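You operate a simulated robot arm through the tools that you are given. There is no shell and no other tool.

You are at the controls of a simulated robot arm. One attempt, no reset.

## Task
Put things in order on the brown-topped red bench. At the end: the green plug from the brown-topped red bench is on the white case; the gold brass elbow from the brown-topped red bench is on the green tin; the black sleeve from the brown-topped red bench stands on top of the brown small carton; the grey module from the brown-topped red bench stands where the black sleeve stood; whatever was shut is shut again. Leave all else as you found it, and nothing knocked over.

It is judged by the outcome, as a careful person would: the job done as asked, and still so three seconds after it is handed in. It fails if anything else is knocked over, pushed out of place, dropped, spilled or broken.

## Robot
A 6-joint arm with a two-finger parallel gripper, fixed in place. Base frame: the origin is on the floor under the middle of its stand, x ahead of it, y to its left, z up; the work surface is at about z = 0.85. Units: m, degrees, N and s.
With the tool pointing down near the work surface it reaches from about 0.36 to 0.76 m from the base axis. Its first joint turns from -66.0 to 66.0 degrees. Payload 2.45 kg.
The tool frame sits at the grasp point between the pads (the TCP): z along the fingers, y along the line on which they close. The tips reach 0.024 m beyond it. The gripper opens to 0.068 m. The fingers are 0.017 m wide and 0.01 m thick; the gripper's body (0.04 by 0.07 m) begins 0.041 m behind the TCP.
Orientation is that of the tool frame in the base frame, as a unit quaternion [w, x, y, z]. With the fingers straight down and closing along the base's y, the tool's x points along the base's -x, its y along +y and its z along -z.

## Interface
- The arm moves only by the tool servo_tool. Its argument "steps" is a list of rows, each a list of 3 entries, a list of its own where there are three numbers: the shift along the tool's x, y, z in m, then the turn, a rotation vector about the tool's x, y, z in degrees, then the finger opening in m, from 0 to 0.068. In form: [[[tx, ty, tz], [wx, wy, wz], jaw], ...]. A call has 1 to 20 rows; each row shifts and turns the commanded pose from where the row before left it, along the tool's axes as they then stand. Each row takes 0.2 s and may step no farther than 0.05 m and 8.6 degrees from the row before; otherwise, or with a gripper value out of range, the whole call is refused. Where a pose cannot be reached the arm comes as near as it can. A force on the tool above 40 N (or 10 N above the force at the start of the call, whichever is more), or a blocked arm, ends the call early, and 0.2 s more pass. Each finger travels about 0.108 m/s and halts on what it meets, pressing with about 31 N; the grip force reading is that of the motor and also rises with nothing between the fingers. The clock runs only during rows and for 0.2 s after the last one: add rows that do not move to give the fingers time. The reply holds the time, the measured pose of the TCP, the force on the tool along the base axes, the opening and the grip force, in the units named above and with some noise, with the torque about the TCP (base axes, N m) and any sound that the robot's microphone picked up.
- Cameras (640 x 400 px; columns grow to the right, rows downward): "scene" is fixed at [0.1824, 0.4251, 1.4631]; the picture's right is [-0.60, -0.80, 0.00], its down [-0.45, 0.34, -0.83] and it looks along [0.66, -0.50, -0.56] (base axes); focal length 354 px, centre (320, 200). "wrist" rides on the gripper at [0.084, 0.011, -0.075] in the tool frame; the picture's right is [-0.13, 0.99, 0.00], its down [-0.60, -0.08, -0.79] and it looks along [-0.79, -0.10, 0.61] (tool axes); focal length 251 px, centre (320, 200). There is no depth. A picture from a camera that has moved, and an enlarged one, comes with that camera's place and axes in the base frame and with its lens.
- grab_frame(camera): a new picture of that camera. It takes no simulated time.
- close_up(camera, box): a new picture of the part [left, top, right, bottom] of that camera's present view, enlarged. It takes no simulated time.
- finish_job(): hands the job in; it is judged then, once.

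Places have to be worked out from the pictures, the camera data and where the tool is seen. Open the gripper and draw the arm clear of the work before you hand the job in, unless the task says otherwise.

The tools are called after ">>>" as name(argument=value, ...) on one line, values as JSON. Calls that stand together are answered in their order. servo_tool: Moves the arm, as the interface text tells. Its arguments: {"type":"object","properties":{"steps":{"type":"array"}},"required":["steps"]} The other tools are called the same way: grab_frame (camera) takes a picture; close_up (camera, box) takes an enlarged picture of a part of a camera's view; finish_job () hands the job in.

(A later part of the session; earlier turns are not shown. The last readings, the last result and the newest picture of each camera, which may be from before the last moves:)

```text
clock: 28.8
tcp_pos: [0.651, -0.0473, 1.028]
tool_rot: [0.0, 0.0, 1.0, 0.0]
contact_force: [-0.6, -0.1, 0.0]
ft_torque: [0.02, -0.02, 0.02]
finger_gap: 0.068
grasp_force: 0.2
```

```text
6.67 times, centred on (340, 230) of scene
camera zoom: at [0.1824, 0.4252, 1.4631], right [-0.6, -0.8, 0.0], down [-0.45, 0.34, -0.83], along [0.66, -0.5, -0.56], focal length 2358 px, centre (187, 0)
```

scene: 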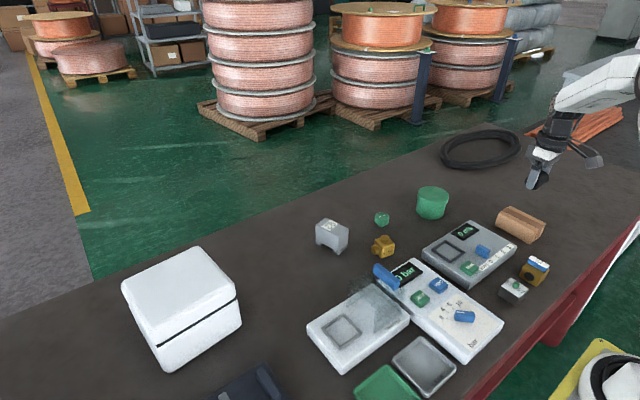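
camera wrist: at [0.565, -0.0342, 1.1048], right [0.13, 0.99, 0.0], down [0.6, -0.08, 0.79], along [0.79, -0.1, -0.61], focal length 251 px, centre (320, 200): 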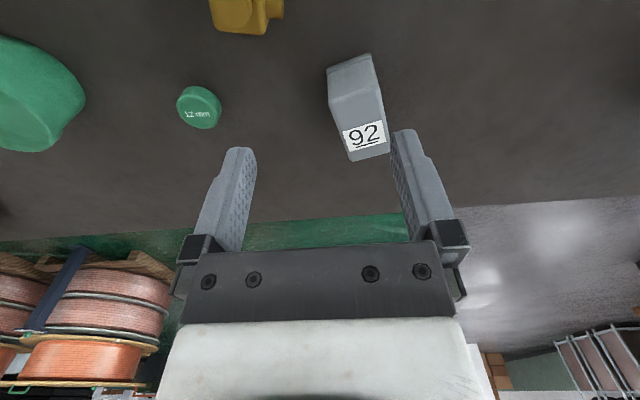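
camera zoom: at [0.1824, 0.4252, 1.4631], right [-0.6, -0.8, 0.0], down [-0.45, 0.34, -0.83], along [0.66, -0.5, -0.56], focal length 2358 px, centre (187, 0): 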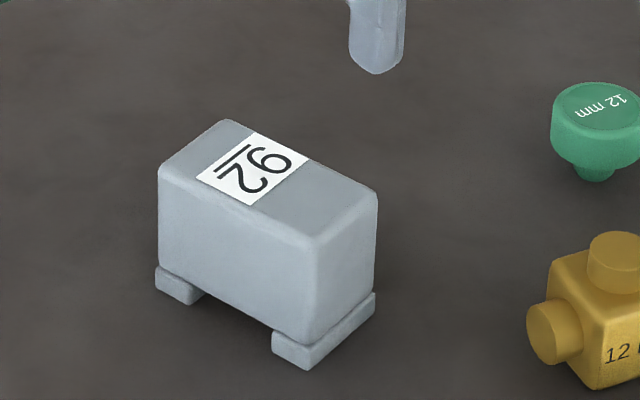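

The sleeve has not moved on the carton. The module measures about 0.043 × 0.074 × 0.057 m, centre near (0.717, −0.013), turned ~13°; I go above it with the matching yaw.

>>> servo_tool(steps=[[[-0.022, 0.0115, 0.015], [0, 0, 0], 0.068], [[-0.022, 0.0115, 0.025], [0, 0, 0], 0.068], [[-0.022, 0.0113, 0.025], [0, 0, 0], 0.068], [[0, 0, 0], [0, 0, -6.5], 0.068], [[0, 0, 0], [0, 0, -6.5], 0.068], [[0, 0, 0], [0, 0, 0], 0.068], [[0, 0, 0], [0, 0, 0], 0.068]])

>>> grab_frame(camera="wrist")

>>> close_up(camera="wrist", box=[200, 20, 440, 170])

>>> close_up(camera="scene", box=[280, 180, 400, 270])

```text
clock: 30.4
tcp_pos: [0.717, -0.0157, 0.9653]
tool_rot: [0.0, -0.113, 0.994, 0.001]
contact_force: [0.2, -0.5, -0.2]
ft_torque: [-0.02, -0.02, -0.02]
finger_gap: 0.068
grasp_force: 0.1
```

```text
taken
camera wrist: at [0.6309, -0.0226, 1.0421], right [-0.1, 1.0, 0.0], down [0.61, 0.06, 0.79], along [0.79, 0.08, -0.61], focal length 251 px, centre (320, 200)
```

wrist: 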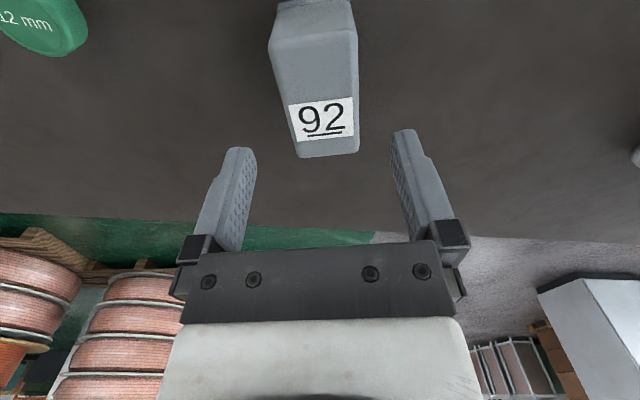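

```text
2.67 times, centred on (320, 95) of wrist
camera zoom: at [0.6309, -0.0226, 1.0421], right [-0.1, 1.0, 0.0], down [0.61, 0.06, 0.79], along [0.79, 0.08, -0.61], focal length 670 px, centre (320, 480)
```

zoom: 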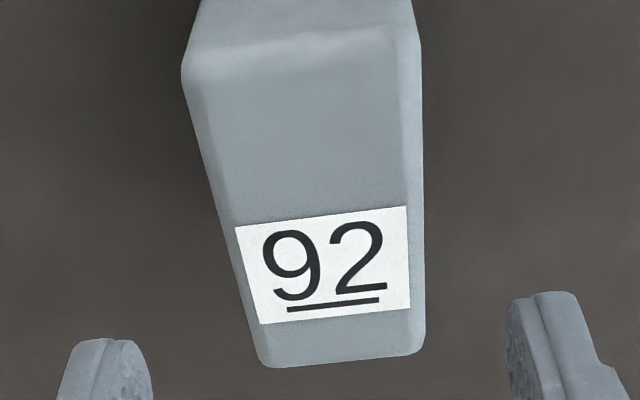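

```text
4.44 times, centred on (340, 225) of scene
camera zoom: at [0.1824, 0.4251, 1.4631], right [-0.6, -0.8, 0.0], down [-0.45, 0.34, -0.83], along [0.66, -0.5, -0.56], focal length 1572 px, centre (231, 89)
```

zoom: 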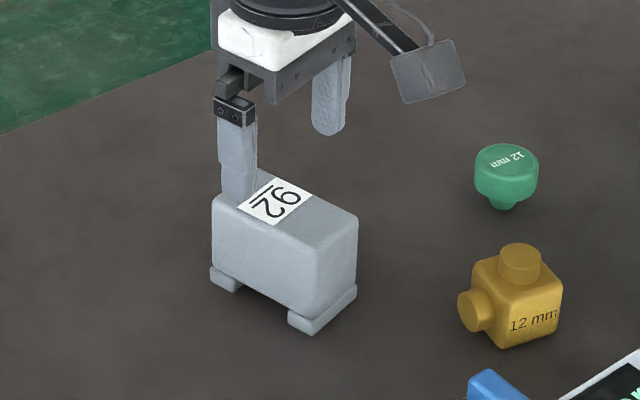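

The module's centre computes to (0.7175, −0.013), so I shift 3 mm along tool y and descend partway to verify clearances.

>>> servo_tool(steps=[[[-0.001, 0.0028, 0.015], [0, 0, 0], 0.068], [[0, 0, 0.02], [0, 0, 0], 0.068], [[0, 0, 0], [0, 0, 0], 0.068], [[0, 0, 0], [0, 0, 0], 0.068]])

>>> close_up(camera="wrist", box=[200, 20, 440, 170])

>>> close_up(camera="scene", box=[280, 180, 400, 270])

```text
clock: 31.4
tcp_pos: [0.7175, -0.011, 0.9292]
tool_rot: [0.0, -0.113, 0.994, 0.0]
contact_force: [-0.9, -0.8, -0.1]
ft_torque: [-0.01, -0.01, 0.03]
finger_gap: 0.068
grasp_force: 0.1
```

```text
2.67 times, centred on (320, 95) of wrist
camera zoom: at [0.6316, -0.0179, 1.0059], right [-0.1, 1.0, 0.0], down [0.61, 0.06, 0.79], along [0.79, 0.08, -0.61], focal length 670 px, centre (320, 480)
```

zoom: 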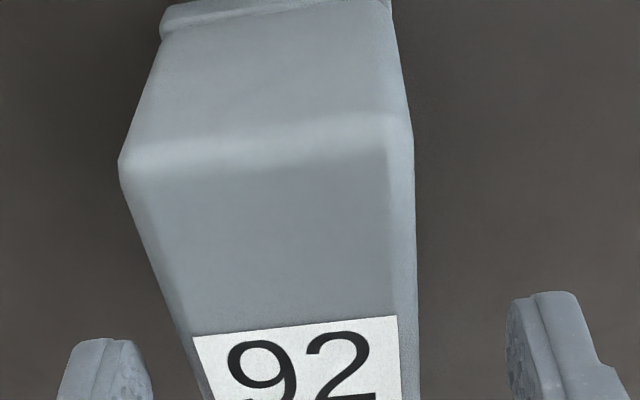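

```text
4.44 times, centred on (340, 225) of scene
camera zoom: at [0.1824, 0.4251, 1.4631], right [-0.6, -0.8, 0.0], down [-0.45, 0.34, -0.83], along [0.66, -0.5, -0.56], focal length 1572 px, centre (231, 89)
```

zoom: 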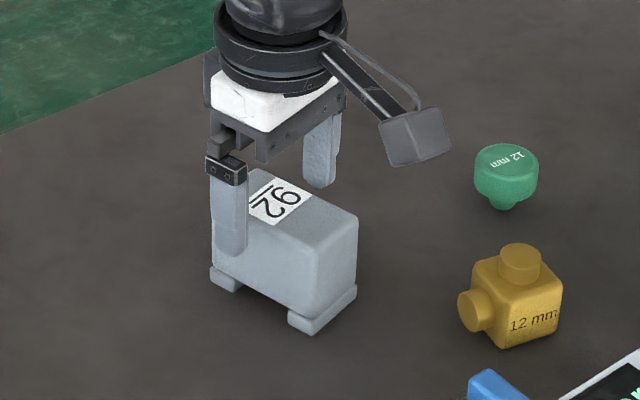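

The picture shows the module about 4–5 mm toward −y between the fingers, so I shift −4 mm and descend to gripping height (tips ~1 cm above the bench).

>>> servo_tool(steps=[[[0, -0.004, 0], [0, 0, 0], 0.068], [[0, 0, 0.015], [0, 0, 0], 0.068], [[0, 0, 0.015], [0, 0, 0], 0.068], [[0, 0, 0.014], [0, 0, 0], 0.068], [[0, 0, 0], [0, 0, 0], 0.068]])

>>> grab_frame(camera="wrist")

>>> close_up(camera="scene", box=[280, 180, 400, 270])

```text
clock: 32.6
tcp_pos: [0.7178, -0.0146, 0.8859]
tool_rot: [-0.001, -0.113, 0.994, 0.0]
contact_force: [0.0, -0.4, 0.2]
ft_torque: [0.03, 0.02, -0.02]
finger_gap: 0.0679
grasp_force: 0.1
```

```text
taken
camera wrist: at [0.6318, -0.0216, 0.9629], right [-0.1, 1.0, 0.0], down [0.61, 0.06, 0.79], along [0.79, 0.08, -0.61], focal length 251 px, centre (320, 200)
```

wrist: 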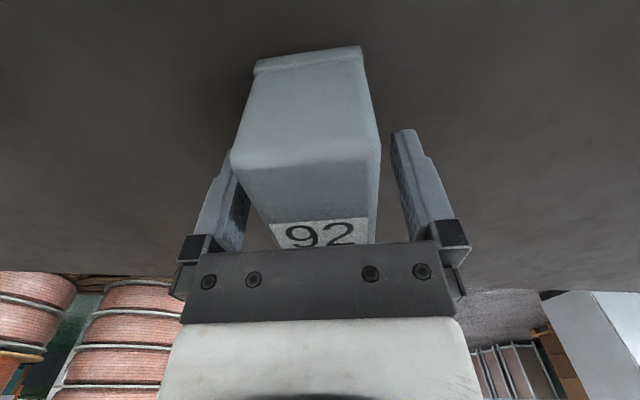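

```text
4.44 times, centred on (340, 225) of scene
camera zoom: at [0.1824, 0.4251, 1.4631], right [-0.6, -0.8, 0.0], down [-0.45, 0.34, -0.83], along [0.66, -0.5, -0.56], focal length 1572 px, centre (231, 89)
```

zoom: 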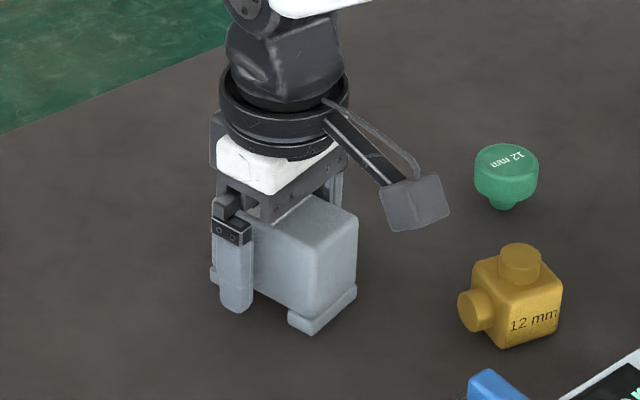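

Both fingers straddle the module with similar gaps. I close gently on it.

>>> servo_tool(steps=[[[0, 0, 0], [0, 0, 0], 0.06], [[0, 0, 0], [0, 0, 0], 0.052], [[0, 0, 0], [0, 0, 0], 0.046], [[0, 0, 0], [0, 0, 0], 0.04], [[0, 0, 0], [0, 0, 0], 0.03], [[0, 0, 0], [0, 0, 0], 0.03]])

>>> grab_frame(camera="wrist")

>>> close_up(camera="scene", box=[280, 180, 400, 270])

```text
clock: 34.0
tcp_pos: [0.7171, -0.0148, 0.8873]
tool_rot: [0.001, -0.113, 0.994, 0.001]
contact_force: [0.2, 1.4, 0.3]
ft_torque: [0.0, 0.03, 0.0]
finger_gap: 0.0439
grasp_force: 30.9
```

```text
taken
camera wrist: at [0.6318, -0.0216, 0.963], right [-0.1, 1.0, 0.0], down [0.61, 0.06, 0.79], along [0.79, 0.08, -0.61], focal length 251 px, centre (320, 200)
```

wrist: 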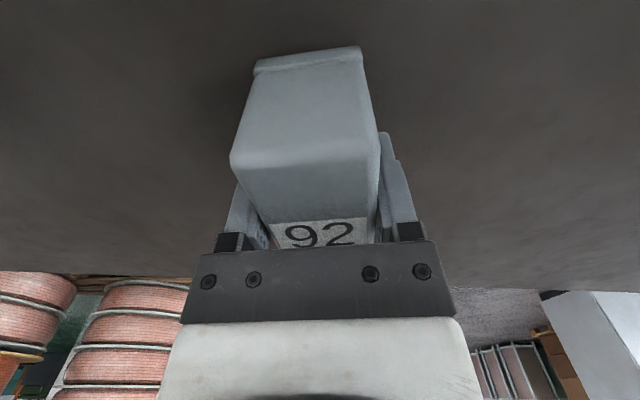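

```text
4.44 times, centred on (340, 225) of scene
camera zoom: at [0.1824, 0.4252, 1.4631], right [-0.6, -0.8, 0.0], down [-0.45, 0.34, -0.83], along [0.66, -0.5, -0.56], focal length 1572 px, centre (231, 89)
```

zoom: 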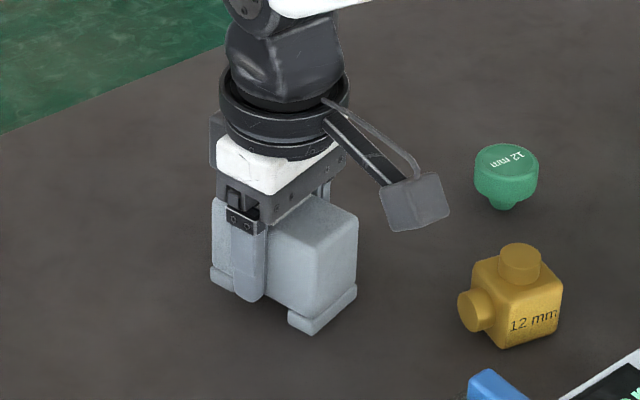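

The module is gripped (gap 0.044). I lift it 6 cm and carry it across to the sleeve's former place at (0.6755, 0.1247).

>>> servo_tool(steps=[[[0, 0, -0.01], [0, 0, 0], 0.03], [[0, 0, -0.02], [0, 0, 0], 0.03], [[0, 0, -0.03], [0, 0, 0], 0.03], [[0, 0, 0], [0, 0, 0], 0.03], [[0.0023, 0.0363, 0], [0, 0, 0], 0.03], [[0.0023, 0.0363, 0], [0, 0, 0], 0.03], [[0.0023, 0.0363, 0], [0, 0, 0], 0.03], [[0.0023, 0.0363, 0], [0, 0, 0], 0.03], [[0, 0, 0], [0, 0, 0], 0.03], [[0, 0, 0], [0, 0, 0], 0.03]])

>>> grab_frame(camera="wrist")

>>> close_up(camera="scene", box=[220, 190, 380, 310])

```text
clock: 36.2
tcp_pos: [0.6818, 0.1258, 0.9446]
tool_rot: [0.001, -0.113, 0.994, 0.0]
contact_force: [-0.7, -0.5, -1.2]
ft_torque: [0.02, 0.0, -0.02]
finger_gap: 0.0437
grasp_force: 31.1
```

```text
taken
camera wrist: at [0.5952, 0.1186, 1.0205], right [-0.1, 1.0, 0.0], down [0.61, 0.06, 0.79], along [0.79, 0.08, -0.61], focal length 251 px, centre (320, 200)
```

wrist: 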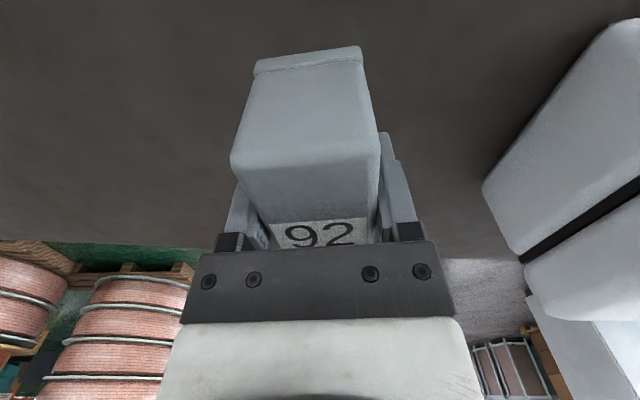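

```text
3.33 times, centred on (300, 250) of scene
camera zoom: at [0.1825, 0.4252, 1.4631], right [-0.6, -0.8, 0.0], down [-0.45, 0.34, -0.83], along [0.66, -0.5, -0.56], focal length 1179 px, centre (387, 33)
```

zoom: 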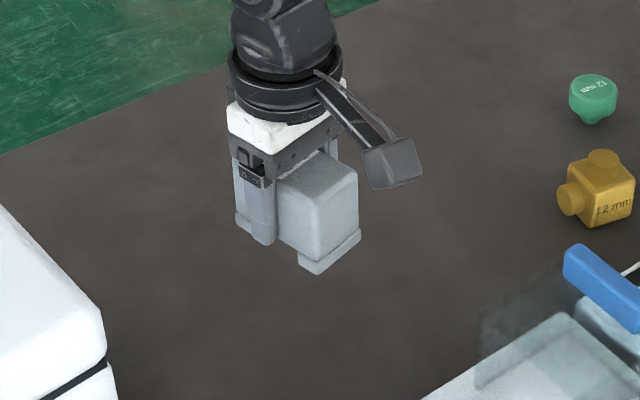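

The tool reads (0.681, 0.126); I correct −6.5 mm in x and lower to just above the bench.

>>> servo_tool(steps=[[[0.0068, -0.0004, 0.01], [0, 0, 0], 0.03], [[0, 0, 0.02], [0, 0, 0], 0.03], [[0, 0, 0.015], [0, 0, 0], 0.03], [[0, 0, 0.007], [0, 0, 0], 0.03], [[0, 0, 0], [0, 0, 0], 0.03], [[0, 0, 0], [0, 0, 0], 0.03]])

>>> close_up(camera="scene", box=[240, 210, 360, 300])

```text
clock: 37.6
tcp_pos: [0.6702, 0.1234, 0.8937]
tool_rot: [0.0, -0.114, 0.994, 0.0]
contact_force: [0.6, -0.2, -1.3]
ft_torque: [0.0, -0.03, -0.02]
finger_gap: 0.0441
grasp_force: 31.2
```

```text
4.44 times, centred on (300, 255) of scene
camera zoom: at [0.1825, 0.4252, 1.4631], right [-0.6, -0.8, 0.0], down [-0.45, 0.34, -0.83], along [0.66, -0.5, -0.56], focal length 1572 px, centre (409, -44)
```

zoom: 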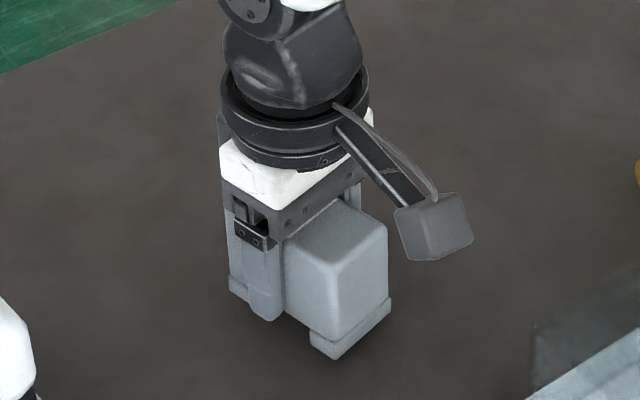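

The settled pose is (0.670, 0.123), so I nudge +4.5 mm in x and step down toward contact.

>>> servo_tool(steps=[[[-0.0046, -0.0006, 0], [0, 0, 0], 0.03], [[0, 0, 0.003], [0, 0, 0], 0.03], [[0, 0, 0], [0, 0, 0], 0.03], [[0, 0, 0], [0, 0, 0], 0.03]])

```text
clock: 38.6
tcp_pos: [0.6748, 0.1236, 0.8906]
tool_rot: [0.0, -0.113, 0.994, 0.0]
contact_force: [-0.5, -0.2, -2.1]
ft_torque: [-0.01, 0.0, -0.01]
finger_gap: 0.0438
grasp_force: 31.1
```

Position is right at (0.675, 0.124). I keep lowering in 1.5 mm steps until I feel the bench.

>>> servo_tool(steps=[[[0, 0, 0.0015], [0, 0, 0], 0.03], [[0, 0, 0.001], [0, 0, 0], 0.03], [[0, 0, 0], [0, 0, 0], 0.03]])

```text
clock: 39.4
tcp_pos: [0.6745, 0.1219, 0.8891]
tool_rot: [0.0, -0.113, 0.994, -0.001]
contact_force: [-0.7, 1.0, -0.7]
ft_torque: [-0.01, 0.02, 0.01]
finger_gap: 0.0436
grasp_force: 30.6
```

>>> servo_tool(steps=[[[0, 0, 0.0015], [0, 0, 0], 0.03], [[0, 0, 0], [0, 0, 0], 0.03]])

```text
clock: 40.0
tcp_pos: [0.6753, 0.1246, 0.8866]
tool_rot: [0.0, -0.113, 0.994, 0.0]
contact_force: [-1.2, -0.6, 2.1]
ft_torque: [-0.03, 0.1, 0.02]
finger_gap: 0.0436
grasp_force: 31.4
```

Contact is starting (+2 N). One last fraction of a millimetre, then I open the fingers.

>>> servo_tool(steps=[[[0, 0, 0.0007], [0, 0, 0], 0.03], [[0, 0, 0], [0, 0, 0], 0.03]])

```text
clock: 40.6
tcp_pos: [0.6746, 0.123, 0.8861]
tool_rot: [0.001, -0.114, 0.993, 0.0]
contact_force: [-2.8, -0.1, 12.3]
ft_torque: [-0.1, 0.52, -0.01]
finger_gap: 0.0438
grasp_force: 31.4
```

The module is firmly on the bench (12 N). I open the fingers now.

>>> servo_tool(steps=[[[0, 0, 0], [0, 0, 0], 0.048], [[0, 0, 0], [0, 0, 0], 0.056], [[0, 0, 0], [0, 0, 0], 0.066], [[0, 0, 0], [0, 0, 0], 0.068], [[0, 0, 0], [0, 0, 0], 0.068]])

>>> grab_frame(camera="wrist")

>>> close_up(camera="scene", box=[240, 210, 360, 300])

```text
clock: 41.8
tcp_pos: [0.6738, 0.1224, 0.8861]
tool_rot: [-0.001, -0.113, 0.994, 0.0]
contact_force: [0.0, 0.8, -0.1]
ft_torque: [-0.02, -0.01, -0.02]
finger_gap: 0.068
grasp_force: 0.1
```

```text
taken
camera wrist: at [0.5887, 0.1158, 0.9619], right [-0.1, 1.0, 0.0], down [0.61, 0.06, 0.79], along [0.79, 0.08, -0.61], focal length 251 px, centre (320, 200)
```

wrist: 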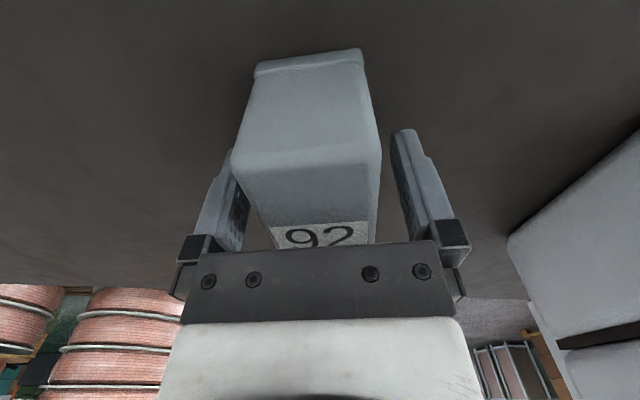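

```text
4.44 times, centred on (300, 255) of scene
camera zoom: at [0.1824, 0.4251, 1.4631], right [-0.6, -0.8, 0.0], down [-0.45, 0.34, -0.83], along [0.66, -0.5, -0.56], focal length 1572 px, centre (409, -44)
```

zoom: 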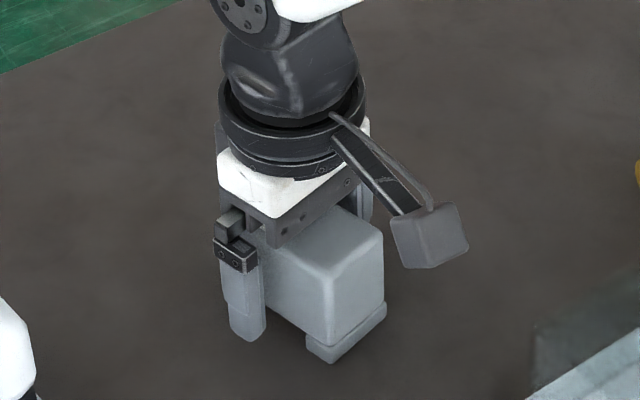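

The module stands in place. I retreat straight up, then turn back to zero yaw and fly to a hover in front of the brass elbow.

>>> servo_tool(steps=[[[0, 0, -0.015], [0, 0, 0], 0.068], [[0, 0, -0.03], [0, 0, 0], 0.068], [[0, 0, -0.04], [0, 0, 0], 0.068], [[0, 0, -0.04], [0, 0, 0], 0.068], [[0, 0, -0.02], [0, 0, 0], 0.068], [[0, 0, 0], [0, 0, 6.5], 0.068], [[0, 0, 0], [0, 0, 6.5], 0.068], [[0.019, -0.0388, 0], [0, 0, 0], 0.068], [[0.019, -0.0388, 0], [0, 0, 0], 0.068], [[0.019, -0.0388, 0], [0, 0, 0], 0.068], [[0.019, -0.0388, 0], [0, 0, 0], 0.068], [[0.019, -0.0388, 0], [0, 0, 0], 0.068], [[0.019, -0.0388, 0], [0, 0, 0], 0.068], [[0, 0, 0], [0, 0, 0], 0.068], [[0, 0, 0], [0, 0, 0], 0.068]])

>>> grab_frame(camera="wrist")

>>> grab_frame(camera="scene")

>>> close_up(camera="wrist", box=[240, 0, 400, 140])

>>> close_up(camera="scene", box=[360, 200, 420, 260])

```text
clock: 45.0
tcp_pos: [0.563, -0.111, 1.0296]
tool_rot: [0.0, 0.0, 1.0, 0.0]
contact_force: [0.5, 1.0, -0.3]
ft_torque: [-0.01, 0.01, 0.0]
finger_gap: 0.0678
grasp_force: 0.1
```

```text
taken
camera wrist: at [0.4766, -0.0989, 1.1049], right [0.13, 0.99, 0.0], down [0.6, -0.08, 0.79], along [0.79, -0.1, -0.61], focal length 251 px, centre (320, 200)
```

wrist: 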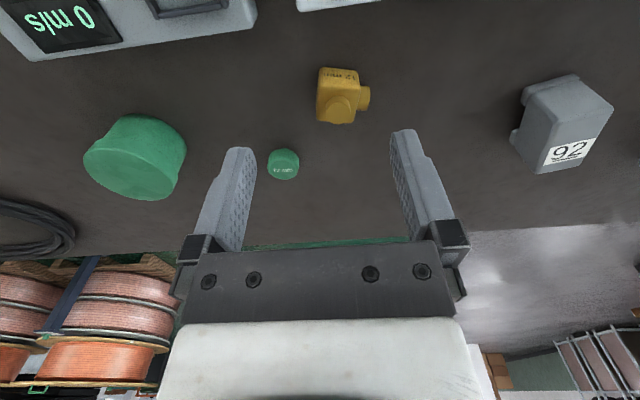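

```text
taken
```

scene: 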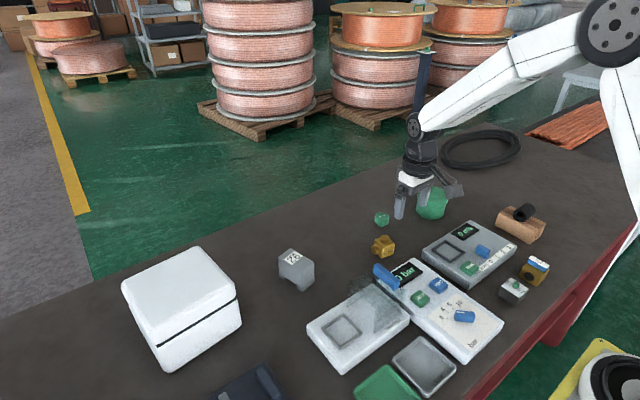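

```text
2.86 times, centred on (320, 70) of wrist
camera zoom: at [0.4766, -0.0989, 1.1049], right [0.13, 0.99, 0.0], down [0.6, -0.08, 0.79], along [0.79, -0.1, -0.61], focal length 718 px, centre (320, 571)
```

zoom: 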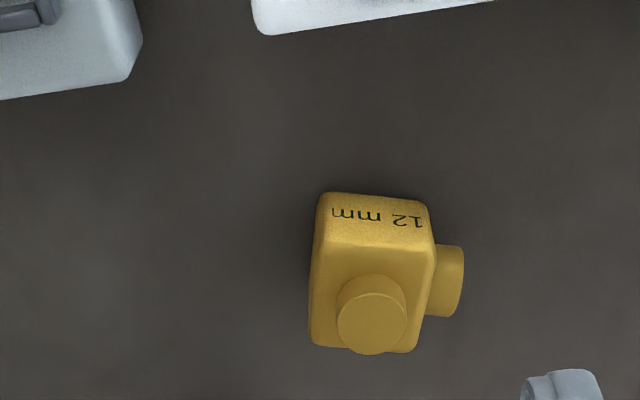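

```text
6.67 times, centred on (390, 230) of scene
camera zoom: at [0.1824, 0.4251, 1.4631], right [-0.6, -0.8, 0.0], down [-0.45, 0.34, -0.83], along [0.66, -0.5, -0.56], focal length 2358 px, centre (-147, 0)
```

zoom: 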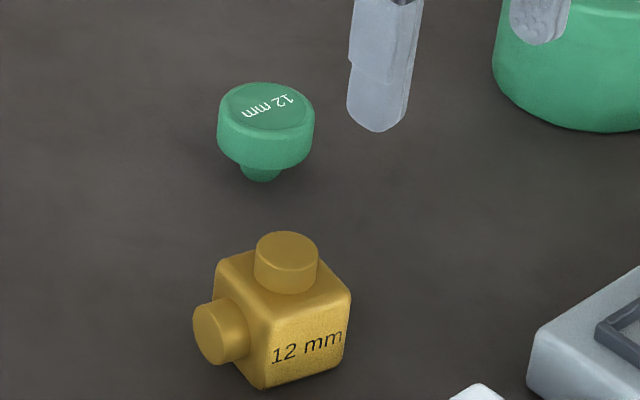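

The module now stands where the sleeve was, upright. The elbow's cube body (~0.036 m) centres near (0.613, −0.100), turned about −13°, with ports on top and on the +y side. I measure the tin and plug from here too.

>>> close_up(camera="wrist", box=[70, 90, 230, 220])

>>> close_up(camera="wrist", box=[250, 130, 320, 200])

>>> close_up(camera="scene", box=[350, 250, 430, 310])

```text
3.08 times, centred on (150, 155) of wrist
camera zoom: at [0.4766, -0.0989, 1.1049], right [0.13, 0.99, 0.0], down [0.6, -0.08, 0.79], along [0.79, -0.1, -0.61], focal length 774 px, centre (843, 338)
```

zoom: 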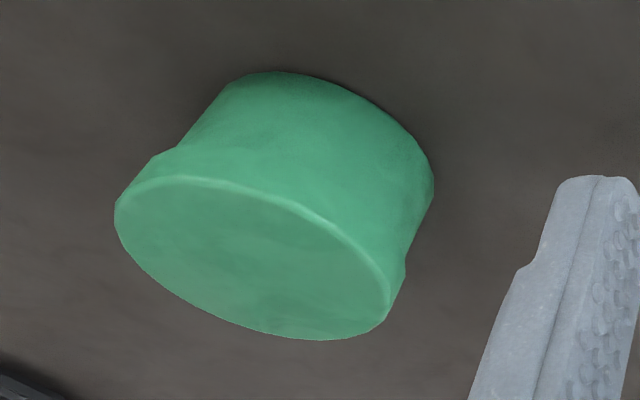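

```text
5.71 times, centred on (285, 165) of wrist
camera zoom: at [0.4766, -0.0989, 1.1049], right [0.13, 0.99, 0.0], down [0.6, -0.08, 0.79], along [0.79, -0.1, -0.61], focal length 1437 px, centre (520, 400)
```

zoom: 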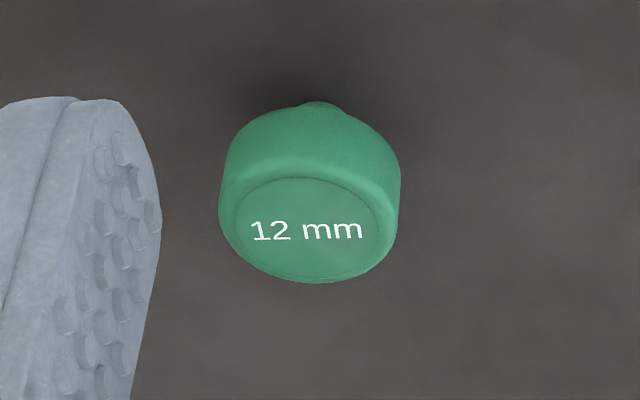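

```text
6.67 times, centred on (390, 280) of scene
camera zoom: at [0.1824, 0.4251, 1.4631], right [-0.6, -0.8, 0.0], down [-0.45, 0.34, -0.83], along [0.66, -0.5, -0.56], focal length 2358 px, centre (-147, -333)
```

zoom: 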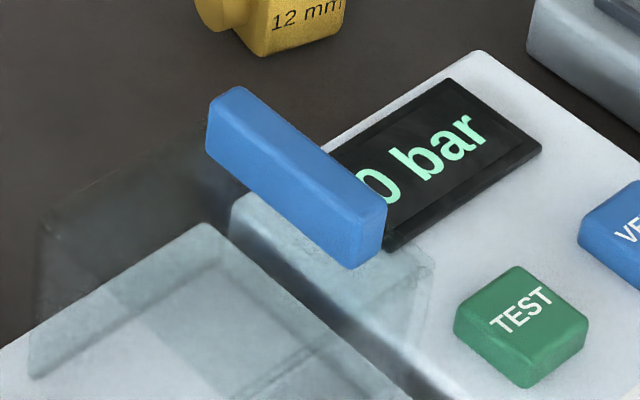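

The tin's lid centre triangulates to about (0.648, −0.329), top z ≈ 0.917, diameter ~0.08; the plug is near (0.697, −0.174). I move above the elbow and turn the tool +77° so the fingers close on its flat front and back faces.

>>> servo_tool(steps=[[[-0.025, 0.0057, 0.01], [0, 0, 0], 0.068], [[-0.025, 0.0057, 0.01], [0, 0, 0], 0.068], [[0, 0, 0], [0, 0, -7.7], 0.068], [[0, 0, 0], [0, 0, -7.7], 0.068], [[0, 0, 0], [0, 0, -7.7], 0.068], [[0, 0, 0], [0, 0, -7.7], 0.068], [[0, 0, 0], [0, 0, -7.7], 0.068], [[0, 0, 0], [0, 0, -7.7], 0.068], [[0, 0, 0], [0, 0, -7.7], 0.068], [[0, 0, 0], [0, 0, -7.7], 0.068], [[0, 0, 0], [0, 0, -7.7], 0.068], [[0, 0, 0], [0, 0, -7.7], 0.068], [[0, 0, 0.03], [0, 0, 0], 0.068], [[0, 0, 0], [0, 0, 0], 0.068], [[0, 0, 0], [0, 0, 0], 0.068]])

>>> grab_frame(camera="wrist")

>>> close_up(camera="wrist", box=[230, 20, 430, 150])

>>> close_up(camera="scene", box=[340, 180, 460, 270])

```text
clock: 48.2
tcp_pos: [0.6088, -0.1005, 0.982]
tool_rot: [0.001, -0.622, 0.783, 0.0]
contact_force: [0.0, -0.1, -0.6]
ft_torque: [-0.01, 0.0, 0.0]
finger_gap: 0.0678
grasp_force: 0.2
```

```text
taken
camera wrist: at [0.5789, -0.1798, 1.0574], right [-0.94, 0.35, 0.0], down [0.21, 0.57, 0.79], along [0.28, 0.74, -0.61], focal length 251 px, centre (320, 200)
```

wrist: 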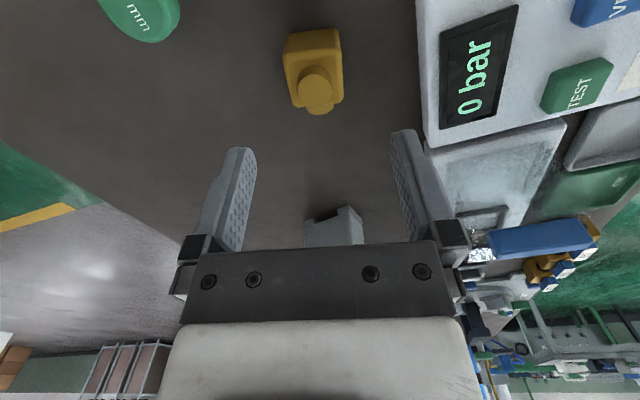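

```text
3.08 times, centred on (330, 85) of wrist
camera zoom: at [0.5789, -0.1798, 1.0574], right [-0.94, 0.35, 0.0], down [0.21, 0.57, 0.79], along [0.28, 0.74, -0.61], focal length 774 px, centre (289, 554)
```

zoom: 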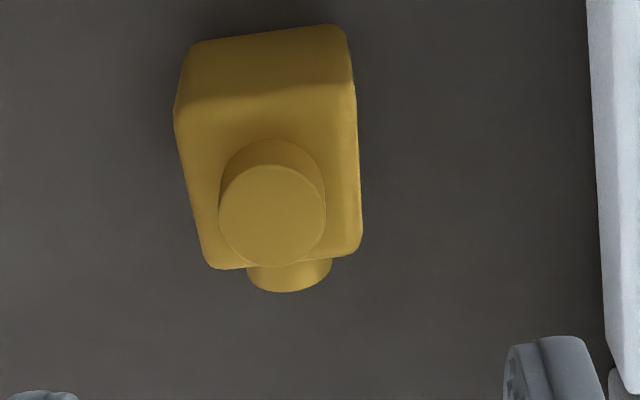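

```text
4.44 times, centred on (400, 225) of scene
camera zoom: at [0.1824, 0.4251, 1.4631], right [-0.6, -0.8, 0.0], down [-0.45, 0.34, -0.83], along [0.66, -0.5, -0.56], focal length 1572 px, centre (-36, 89)
```

zoom: 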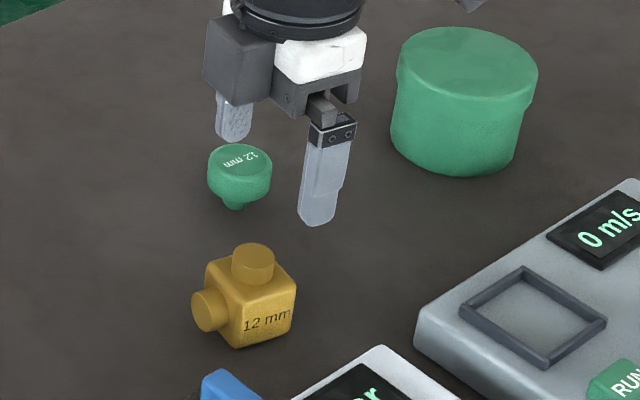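

The yaw matches the elbow faces; its centre computes to (0.612, −0.099). I nudge a few millimetres and go partway down to verify.

>>> servo_tool(steps=[[[-0.002, -0.003, 0.015], [0, 0, 0], 0.068], [[0, 0, 0.02], [0, 0, 0], 0.068], [[0, 0, 0.015], [0, 0, 0], 0.068], [[0, 0, 0], [0, 0, 0], 0.068], [[0, 0, 0], [0, 0, 0], 0.068]])

>>> close_up(camera="wrist", box=[200, 20, 440, 170])

>>> close_up(camera="scene", box=[340, 190, 460, 280])

```text
clock: 49.4
tcp_pos: [0.6147, -0.1007, 0.9324]
tool_rot: [0.0, -0.622, 0.783, 0.001]
contact_force: [0.7, 0.1, 0.9]
ft_torque: [0.0, 0.02, 0.01]
finger_gap: 0.0681
grasp_force: 0.0
```

```text
2.67 times, centred on (320, 95) of wrist
camera zoom: at [0.5822, -0.1775, 1.0088], right [-0.94, 0.35, 0.0], down [0.21, 0.57, 0.79], along [0.28, 0.74, -0.61], focal length 670 px, centre (320, 480)
```

zoom: 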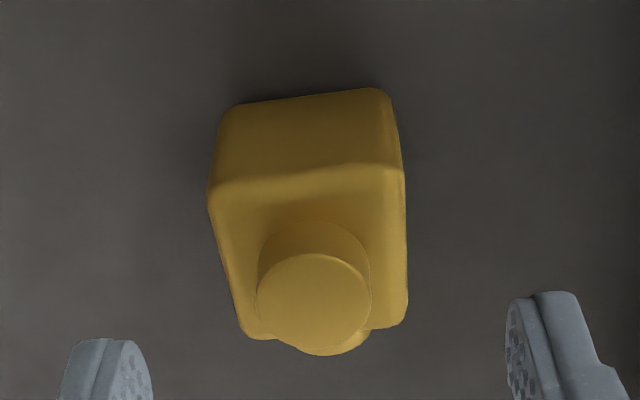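

```text
4.44 times, centred on (400, 235) of scene
camera zoom: at [0.1824, 0.4251, 1.4631], right [-0.6, -0.8, 0.0], down [-0.45, 0.34, -0.83], along [0.66, -0.5, -0.56], focal length 1572 px, centre (-36, 44)
```

zoom: 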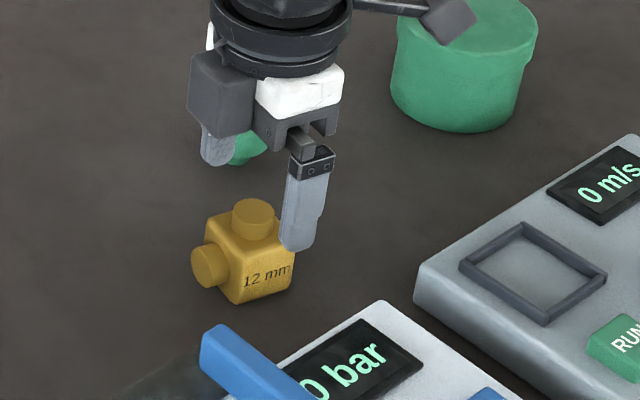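

The elbow sits centred between the fingers. I descend to gripping height, tips ~4 mm above the bench.

>>> servo_tool(steps=[[[0, -0.001, 0.015], [0, 0, 0], 0.068], [[0, 0, 0.02], [0, 0, 0], 0.068], [[0, 0, 0.012], [0, 0, 0], 0.068], [[0, 0, 0.006], [0, 0, 0], 0.068], [[0, 0, 0], [0, 0, 0], 0.068], [[0, 0, 0], [0, 0, 0], 0.068]])

>>> grab_frame(camera="wrist")

>>> close_up(camera="scene", box=[340, 190, 460, 280])

```text
clock: 50.8
tcp_pos: [0.6131, -0.0979, 0.878]
tool_rot: [0.0, -0.622, 0.783, 0.0]
contact_force: [-1.0, -0.2, 0.0]
ft_torque: [0.01, 0.04, -0.04]
finger_gap: 0.068
grasp_force: 0.1
```

```text
taken
camera wrist: at [0.582, -0.1757, 0.9549], right [-0.94, 0.35, 0.0], down [0.21, 0.57, 0.79], along [0.28, 0.74, -0.61], focal length 251 px, centre (320, 200)
```

wrist: 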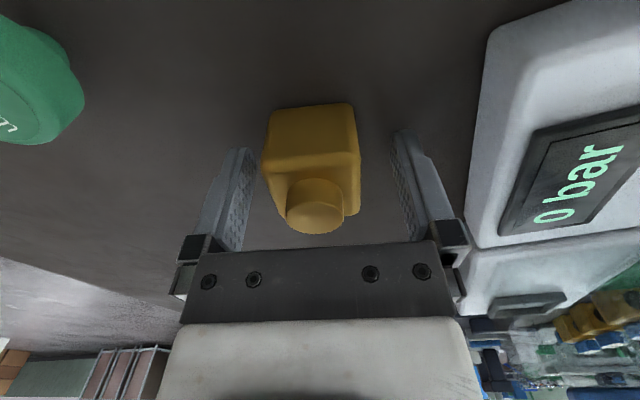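

```text
4.44 times, centred on (400, 235) of scene
camera zoom: at [0.1824, 0.4251, 1.4631], right [-0.6, -0.8, 0.0], down [-0.45, 0.34, -0.83], along [0.66, -0.5, -0.56], focal length 1572 px, centre (-36, 44)
```

zoom: 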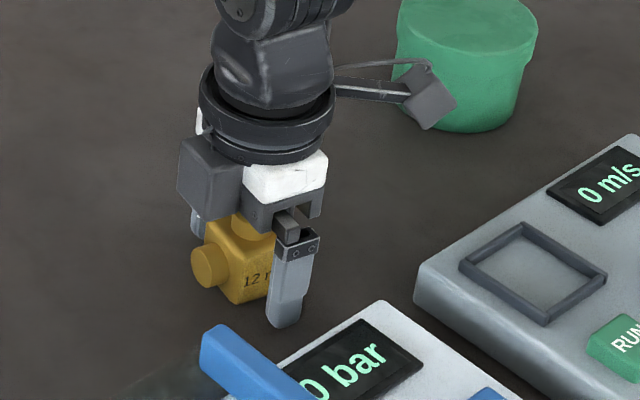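

The fingers straddle the elbow body evenly. I close on it.

>>> servo_tool(steps=[[[0, 0, 0], [0, 0, 0], 0.058], [[0, 0, 0], [0, 0, 0], 0.048], [[0, 0, 0], [0, 0, 0], 0.04], [[0, 0, 0], [0, 0, 0], 0.032], [[0, 0, 0], [0, 0, 0], 0.024], [[0, 0, 0], [0, 0, 0], 0.024]])

>>> grab_frame(camera="wrist")

>>> close_up(camera="scene", box=[340, 190, 460, 280])

```text
clock: 52.2
tcp_pos: [0.6132, -0.097, 0.8785]
tool_rot: [0.0, -0.622, 0.783, 0.0]
contact_force: [1.4, -0.8, 2.4]
ft_torque: [0.0, 0.06, 0.02]
finger_gap: 0.0389
grasp_force: 31.1
```

```text
taken
camera wrist: at [0.5821, -0.1757, 0.9551], right [-0.94, 0.35, 0.0], down [0.21, 0.57, 0.79], along [0.28, 0.74, -0.61], focal length 251 px, centre (320, 200)
```

wrist: 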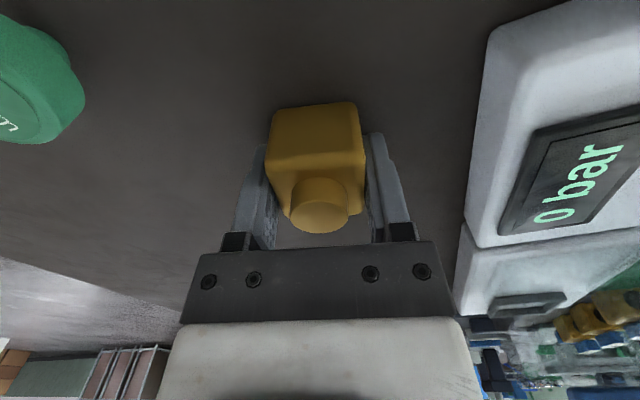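

```text
4.44 times, centred on (400, 235) of scene
camera zoom: at [0.1824, 0.4251, 1.4631], right [-0.6, -0.8, 0.0], down [-0.45, 0.34, -0.83], along [0.66, -0.5, -0.56], focal length 1572 px, centre (-36, 44)
```

zoom: 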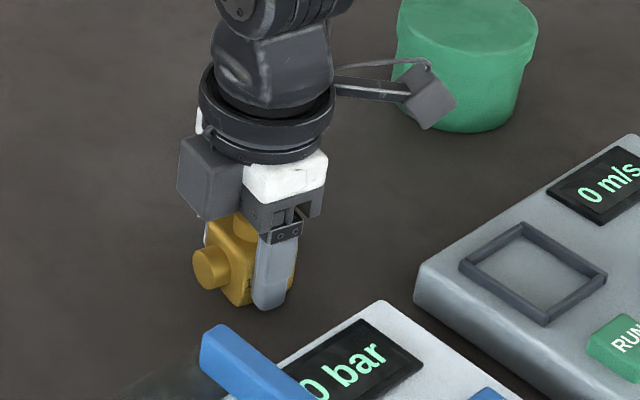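

The elbow is gripped (gap 0.039). I lift it 11 cm and carry it over the tin at (0.648, −0.329).

>>> servo_tool(steps=[[[0, 0, -0.01], [0, 0, 0], 0.024], [[0, 0, -0.03], [0, 0, 0], 0.024], [[0, 0, -0.04], [0, 0, 0], 0.024], [[0, 0, -0.03], [0, 0, 0], 0.024], [[0, 0, 0], [0, 0, 0], 0.024], [[0.0362, -0.0145, 0], [0, 0, 0], 0.024], [[0.0362, -0.0145, 0], [0, 0, 0], 0.024], [[0.0362, -0.0145, 0], [0, 0, 0], 0.024], [[0.0362, -0.0145, 0], [0, 0, 0], 0.024], [[0.0362, -0.0145, 0], [0, 0, 0], 0.024], [[0.0362, -0.0145, 0], [0, 0, 0], 0.024], [[0, 0, 0], [0, 0, 0], 0.024], [[0, 0, 0], [0, 0, 0], 0.024], [[0, 0, 0], [0, 0, 0], 0.024]])

>>> grab_frame(camera="wrist")

>>> close_up(camera="scene", box=[370, 120, 530, 240])

```text
clock: 55.2
tcp_pos: [0.6531, -0.3318, 0.9873]
tool_rot: [0.001, -0.622, 0.783, 0.0]
contact_force: [0.2, 0.8, -2.5]
ft_torque: [-0.02, 0.0, 0.0]
finger_gap: 0.0387
grasp_force: 31.3
```

```text
taken
camera wrist: at [0.6212, -0.4097, 1.0643], right [-0.94, 0.35, 0.0], down [0.21, 0.57, 0.79], along [0.28, 0.74, -0.61], focal length 251 px, centre (320, 200)
```

wrist: 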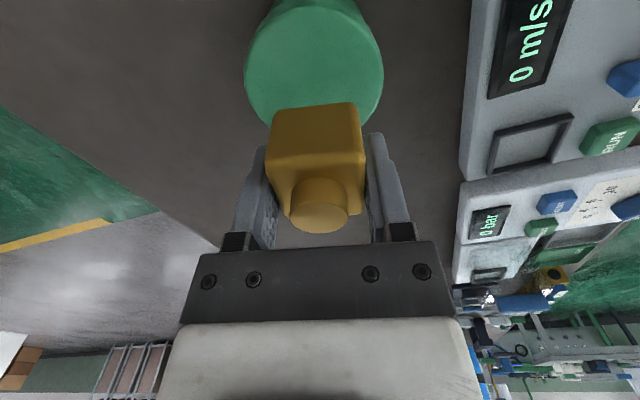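

```text
3.33 times, centred on (450, 180) of scene
camera zoom: at [0.1825, 0.4251, 1.4631], right [-0.6, -0.8, 0.0], down [-0.45, 0.34, -0.83], along [0.66, -0.5, -0.56], focal length 1179 px, centre (-113, 267)
```

zoom: 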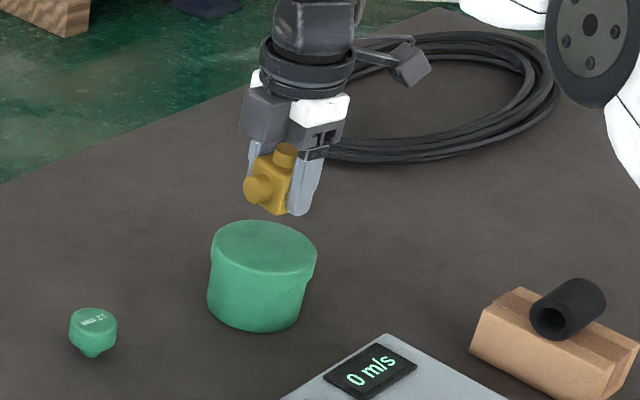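

I check the tin's lid outline from here before lowering.

>>> close_up(camera="wrist", box=[210, 0, 420, 140])

```text
2.86 times, centred on (315, 70) of wrist
camera zoom: at [0.6212, -0.4097, 1.0643], right [-0.94, 0.35, 0.0], down [0.21, 0.57, 0.79], along [0.28, 0.74, -0.61], focal length 718 px, centre (334, 571)
```

zoom: 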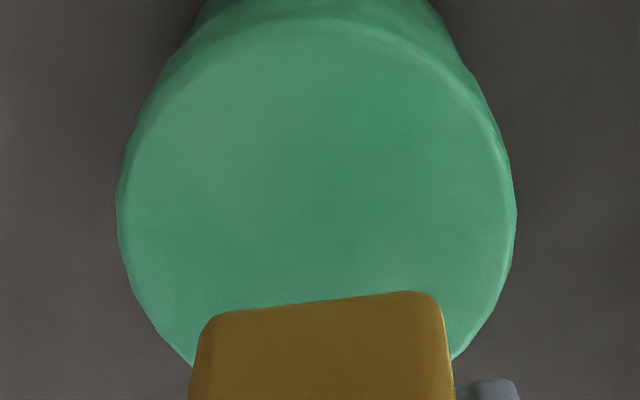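

The lid centre works out at about (0.651, −0.334), so I shift 3 mm and lower to about 8 mm above the lid.

>>> servo_tool(steps=[[[0.003, 0, 0.012], [0, 0, 0], 0.024], [[0, 0, 0.014], [0, 0, 0], 0.024], [[0, 0, 0.008], [0, 0, 0], 0.024], [[0, 0, 0], [0, 0, 0], 0.024], [[0, 0, 0], [0, 0, 0], 0.024]])

>>> close_up(camera="scene", box=[400, 150, 480, 230])

>>> grab_frame(camera="wrist")

```text
clock: 56.4
tcp_pos: [0.651, -0.3336, 0.9515]
tool_rot: [0.001, -0.622, 0.783, 0.0]
contact_force: [1.8, 0.2, -2.6]
ft_torque: [0.01, 0.0, -0.02]
finger_gap: 0.0386
grasp_force: 31.2
```

```text
5.00 times, centred on (440, 190) of scene
camera zoom: at [0.1825, 0.4251, 1.4631], right [-0.6, -0.8, 0.0], down [-0.45, 0.34, -0.83], along [0.66, -0.5, -0.56], focal length 1768 px, centre (-280, 250)
```

zoom: 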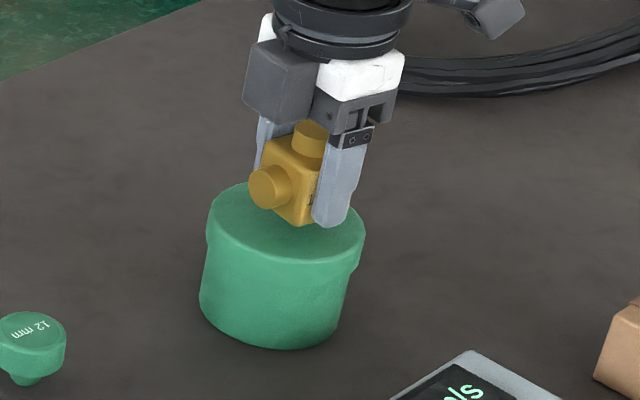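

```text
taken
camera wrist: at [0.6196, -0.4116, 1.0298], right [-0.94, 0.35, 0.0], down [0.21, 0.57, 0.79], along [0.28, 0.74, -0.61], focal length 251 px, centre (320, 200)
```

wrist: 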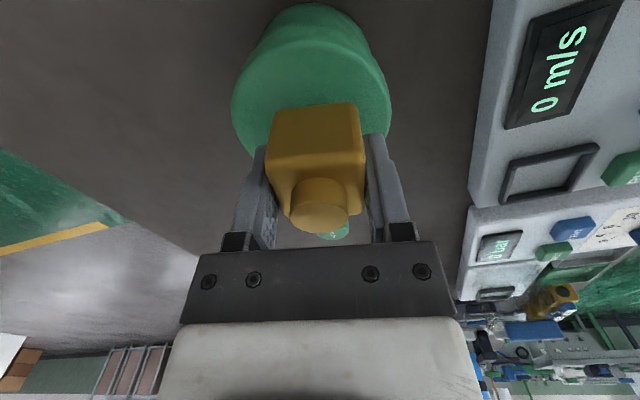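

The elbow hangs right over the middle of the lid. I lower in small steps until it touches.

>>> servo_tool(steps=[[[0, 0, 0.002], [0, 0, 0], 0.024], [[0, 0, 0.0015], [0, 0, 0], 0.024], [[0, 0, 0], [0, 0, 0], 0.024]])

```text
clock: 57.2
tcp_pos: [0.6495, -0.3321, 0.9495]
tool_rot: [0.001, -0.623, 0.782, 0.0]
contact_force: [-0.7, -0.3, -3.3]
ft_torque: [0.02, -0.02, -0.02]
finger_gap: 0.0389
grasp_force: 31.2
```

No contact yet (−3 N is the held weight). Further small steps.

>>> servo_tool(steps=[[[0, 0, 0.0015], [0, 0, 0], 0.024], [[0, 0, 0], [0, 0, 0], 0.024]])

```text
clock: 57.8
tcp_pos: [0.6505, -0.3322, 0.9493]
tool_rot: [0.001, -0.622, 0.783, 0.0]
contact_force: [-0.3, -0.2, -2.5]
ft_torque: [-0.01, 0.0, -0.03]
finger_gap: 0.0386
grasp_force: 30.6
```

>>> servo_tool(steps=[[[0, 0, 0.0015], [0, 0, 0], 0.024], [[0, 0, 0], [0, 0, 0], 0.024]])

>>> close_up(camera="scene", box=[400, 150, 480, 230])

```text
clock: 58.4
tcp_pos: [0.6492, -0.3312, 0.9461]
tool_rot: [0.0, -0.622, 0.783, 0.0]
contact_force: [0.0, 0.0, -2.8]
ft_torque: [0.0, 0.03, 0.05]
finger_gap: 0.0389
grasp_force: 30.9
```

```text
5.00 times, centred on (440, 190) of scene
camera zoom: at [0.1825, 0.4251, 1.4631], right [-0.6, -0.8, 0.0], down [-0.45, 0.34, -0.83], along [0.66, -0.5, -0.56], focal length 1768 px, centre (-280, 250)
```

zoom: 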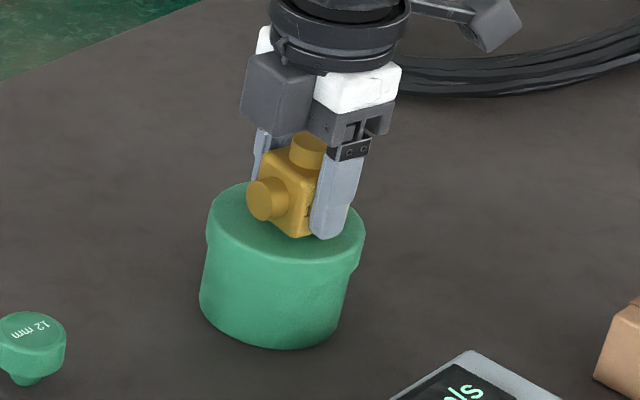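

Still hanging free at z ≈ 0.947; I continue with 1.5 mm steps.

>>> servo_tool(steps=[[[0, 0, 0.0015], [0, 0, 0], 0.024], [[0, 0, 0], [0, 0, 0], 0.024]])

```text
clock: 59.0
tcp_pos: [0.6494, -0.3334, 0.9456]
tool_rot: [0.0, -0.622, 0.783, 0.0]
contact_force: [-0.4, -0.3, -2.1]
ft_torque: [-0.03, -0.02, -0.02]
finger_gap: 0.0388
grasp_force: 31.6
```

>>> servo_tool(steps=[[[0, 0, 0.0015], [0, 0, 0], 0.024], [[0, 0, 0], [0, 0, 0], 0.024]])

```text
clock: 59.6
tcp_pos: [0.6511, -0.3337, 0.9433]
tool_rot: [0.0, -0.623, 0.783, 0.001]
contact_force: [0.1, -0.4, -2.6]
ft_torque: [0.01, 0.01, -0.04]
finger_gap: 0.0387
grasp_force: 31.1
```

>>> servo_tool(steps=[[[0, 0, 0.0015], [0, 0, 0], 0.024], [[0, 0, 0], [0, 0, 0], 0.024]])

>>> close_up(camera="scene", box=[410, 160, 460, 210])

```text
clock: 60.2
tcp_pos: [0.6496, -0.3332, 0.9435]
tool_rot: [0.0, -0.622, 0.783, 0.0]
contact_force: [-1.0, -0.6, 0.3]
ft_torque: [0.03, 0.08, 0.06]
finger_gap: 0.0386
grasp_force: 31.0
```

```text
8.00 times, centred on (435, 185) of scene
camera zoom: at [0.1824, 0.4251, 1.4631], right [-0.6, -0.8, 0.0], down [-0.45, 0.34, -0.83], along [0.66, -0.5, -0.56], focal length 2829 px, centre (-600, 320)
```

zoom: 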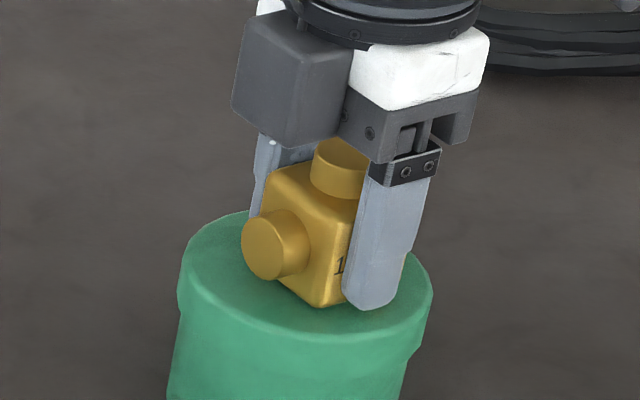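

The load has shifted from −2.6 N to +0.3 N: the elbow is touching the lid. A slight further press, then release.

>>> servo_tool(steps=[[[0, 0, 0.0006], [0, 0, 0], 0.024], [[0, 0, 0], [0, 0, 0], 0.024]])

```text
clock: 60.8
tcp_pos: [0.6492, -0.3325, 0.9446]
tool_rot: [0.002, -0.622, 0.783, -0.001]
contact_force: [-0.2, 1.8, 10.7]
ft_torque: [0.09, 0.26, 0.02]
finger_gap: 0.0387
grasp_force: 30.8
```

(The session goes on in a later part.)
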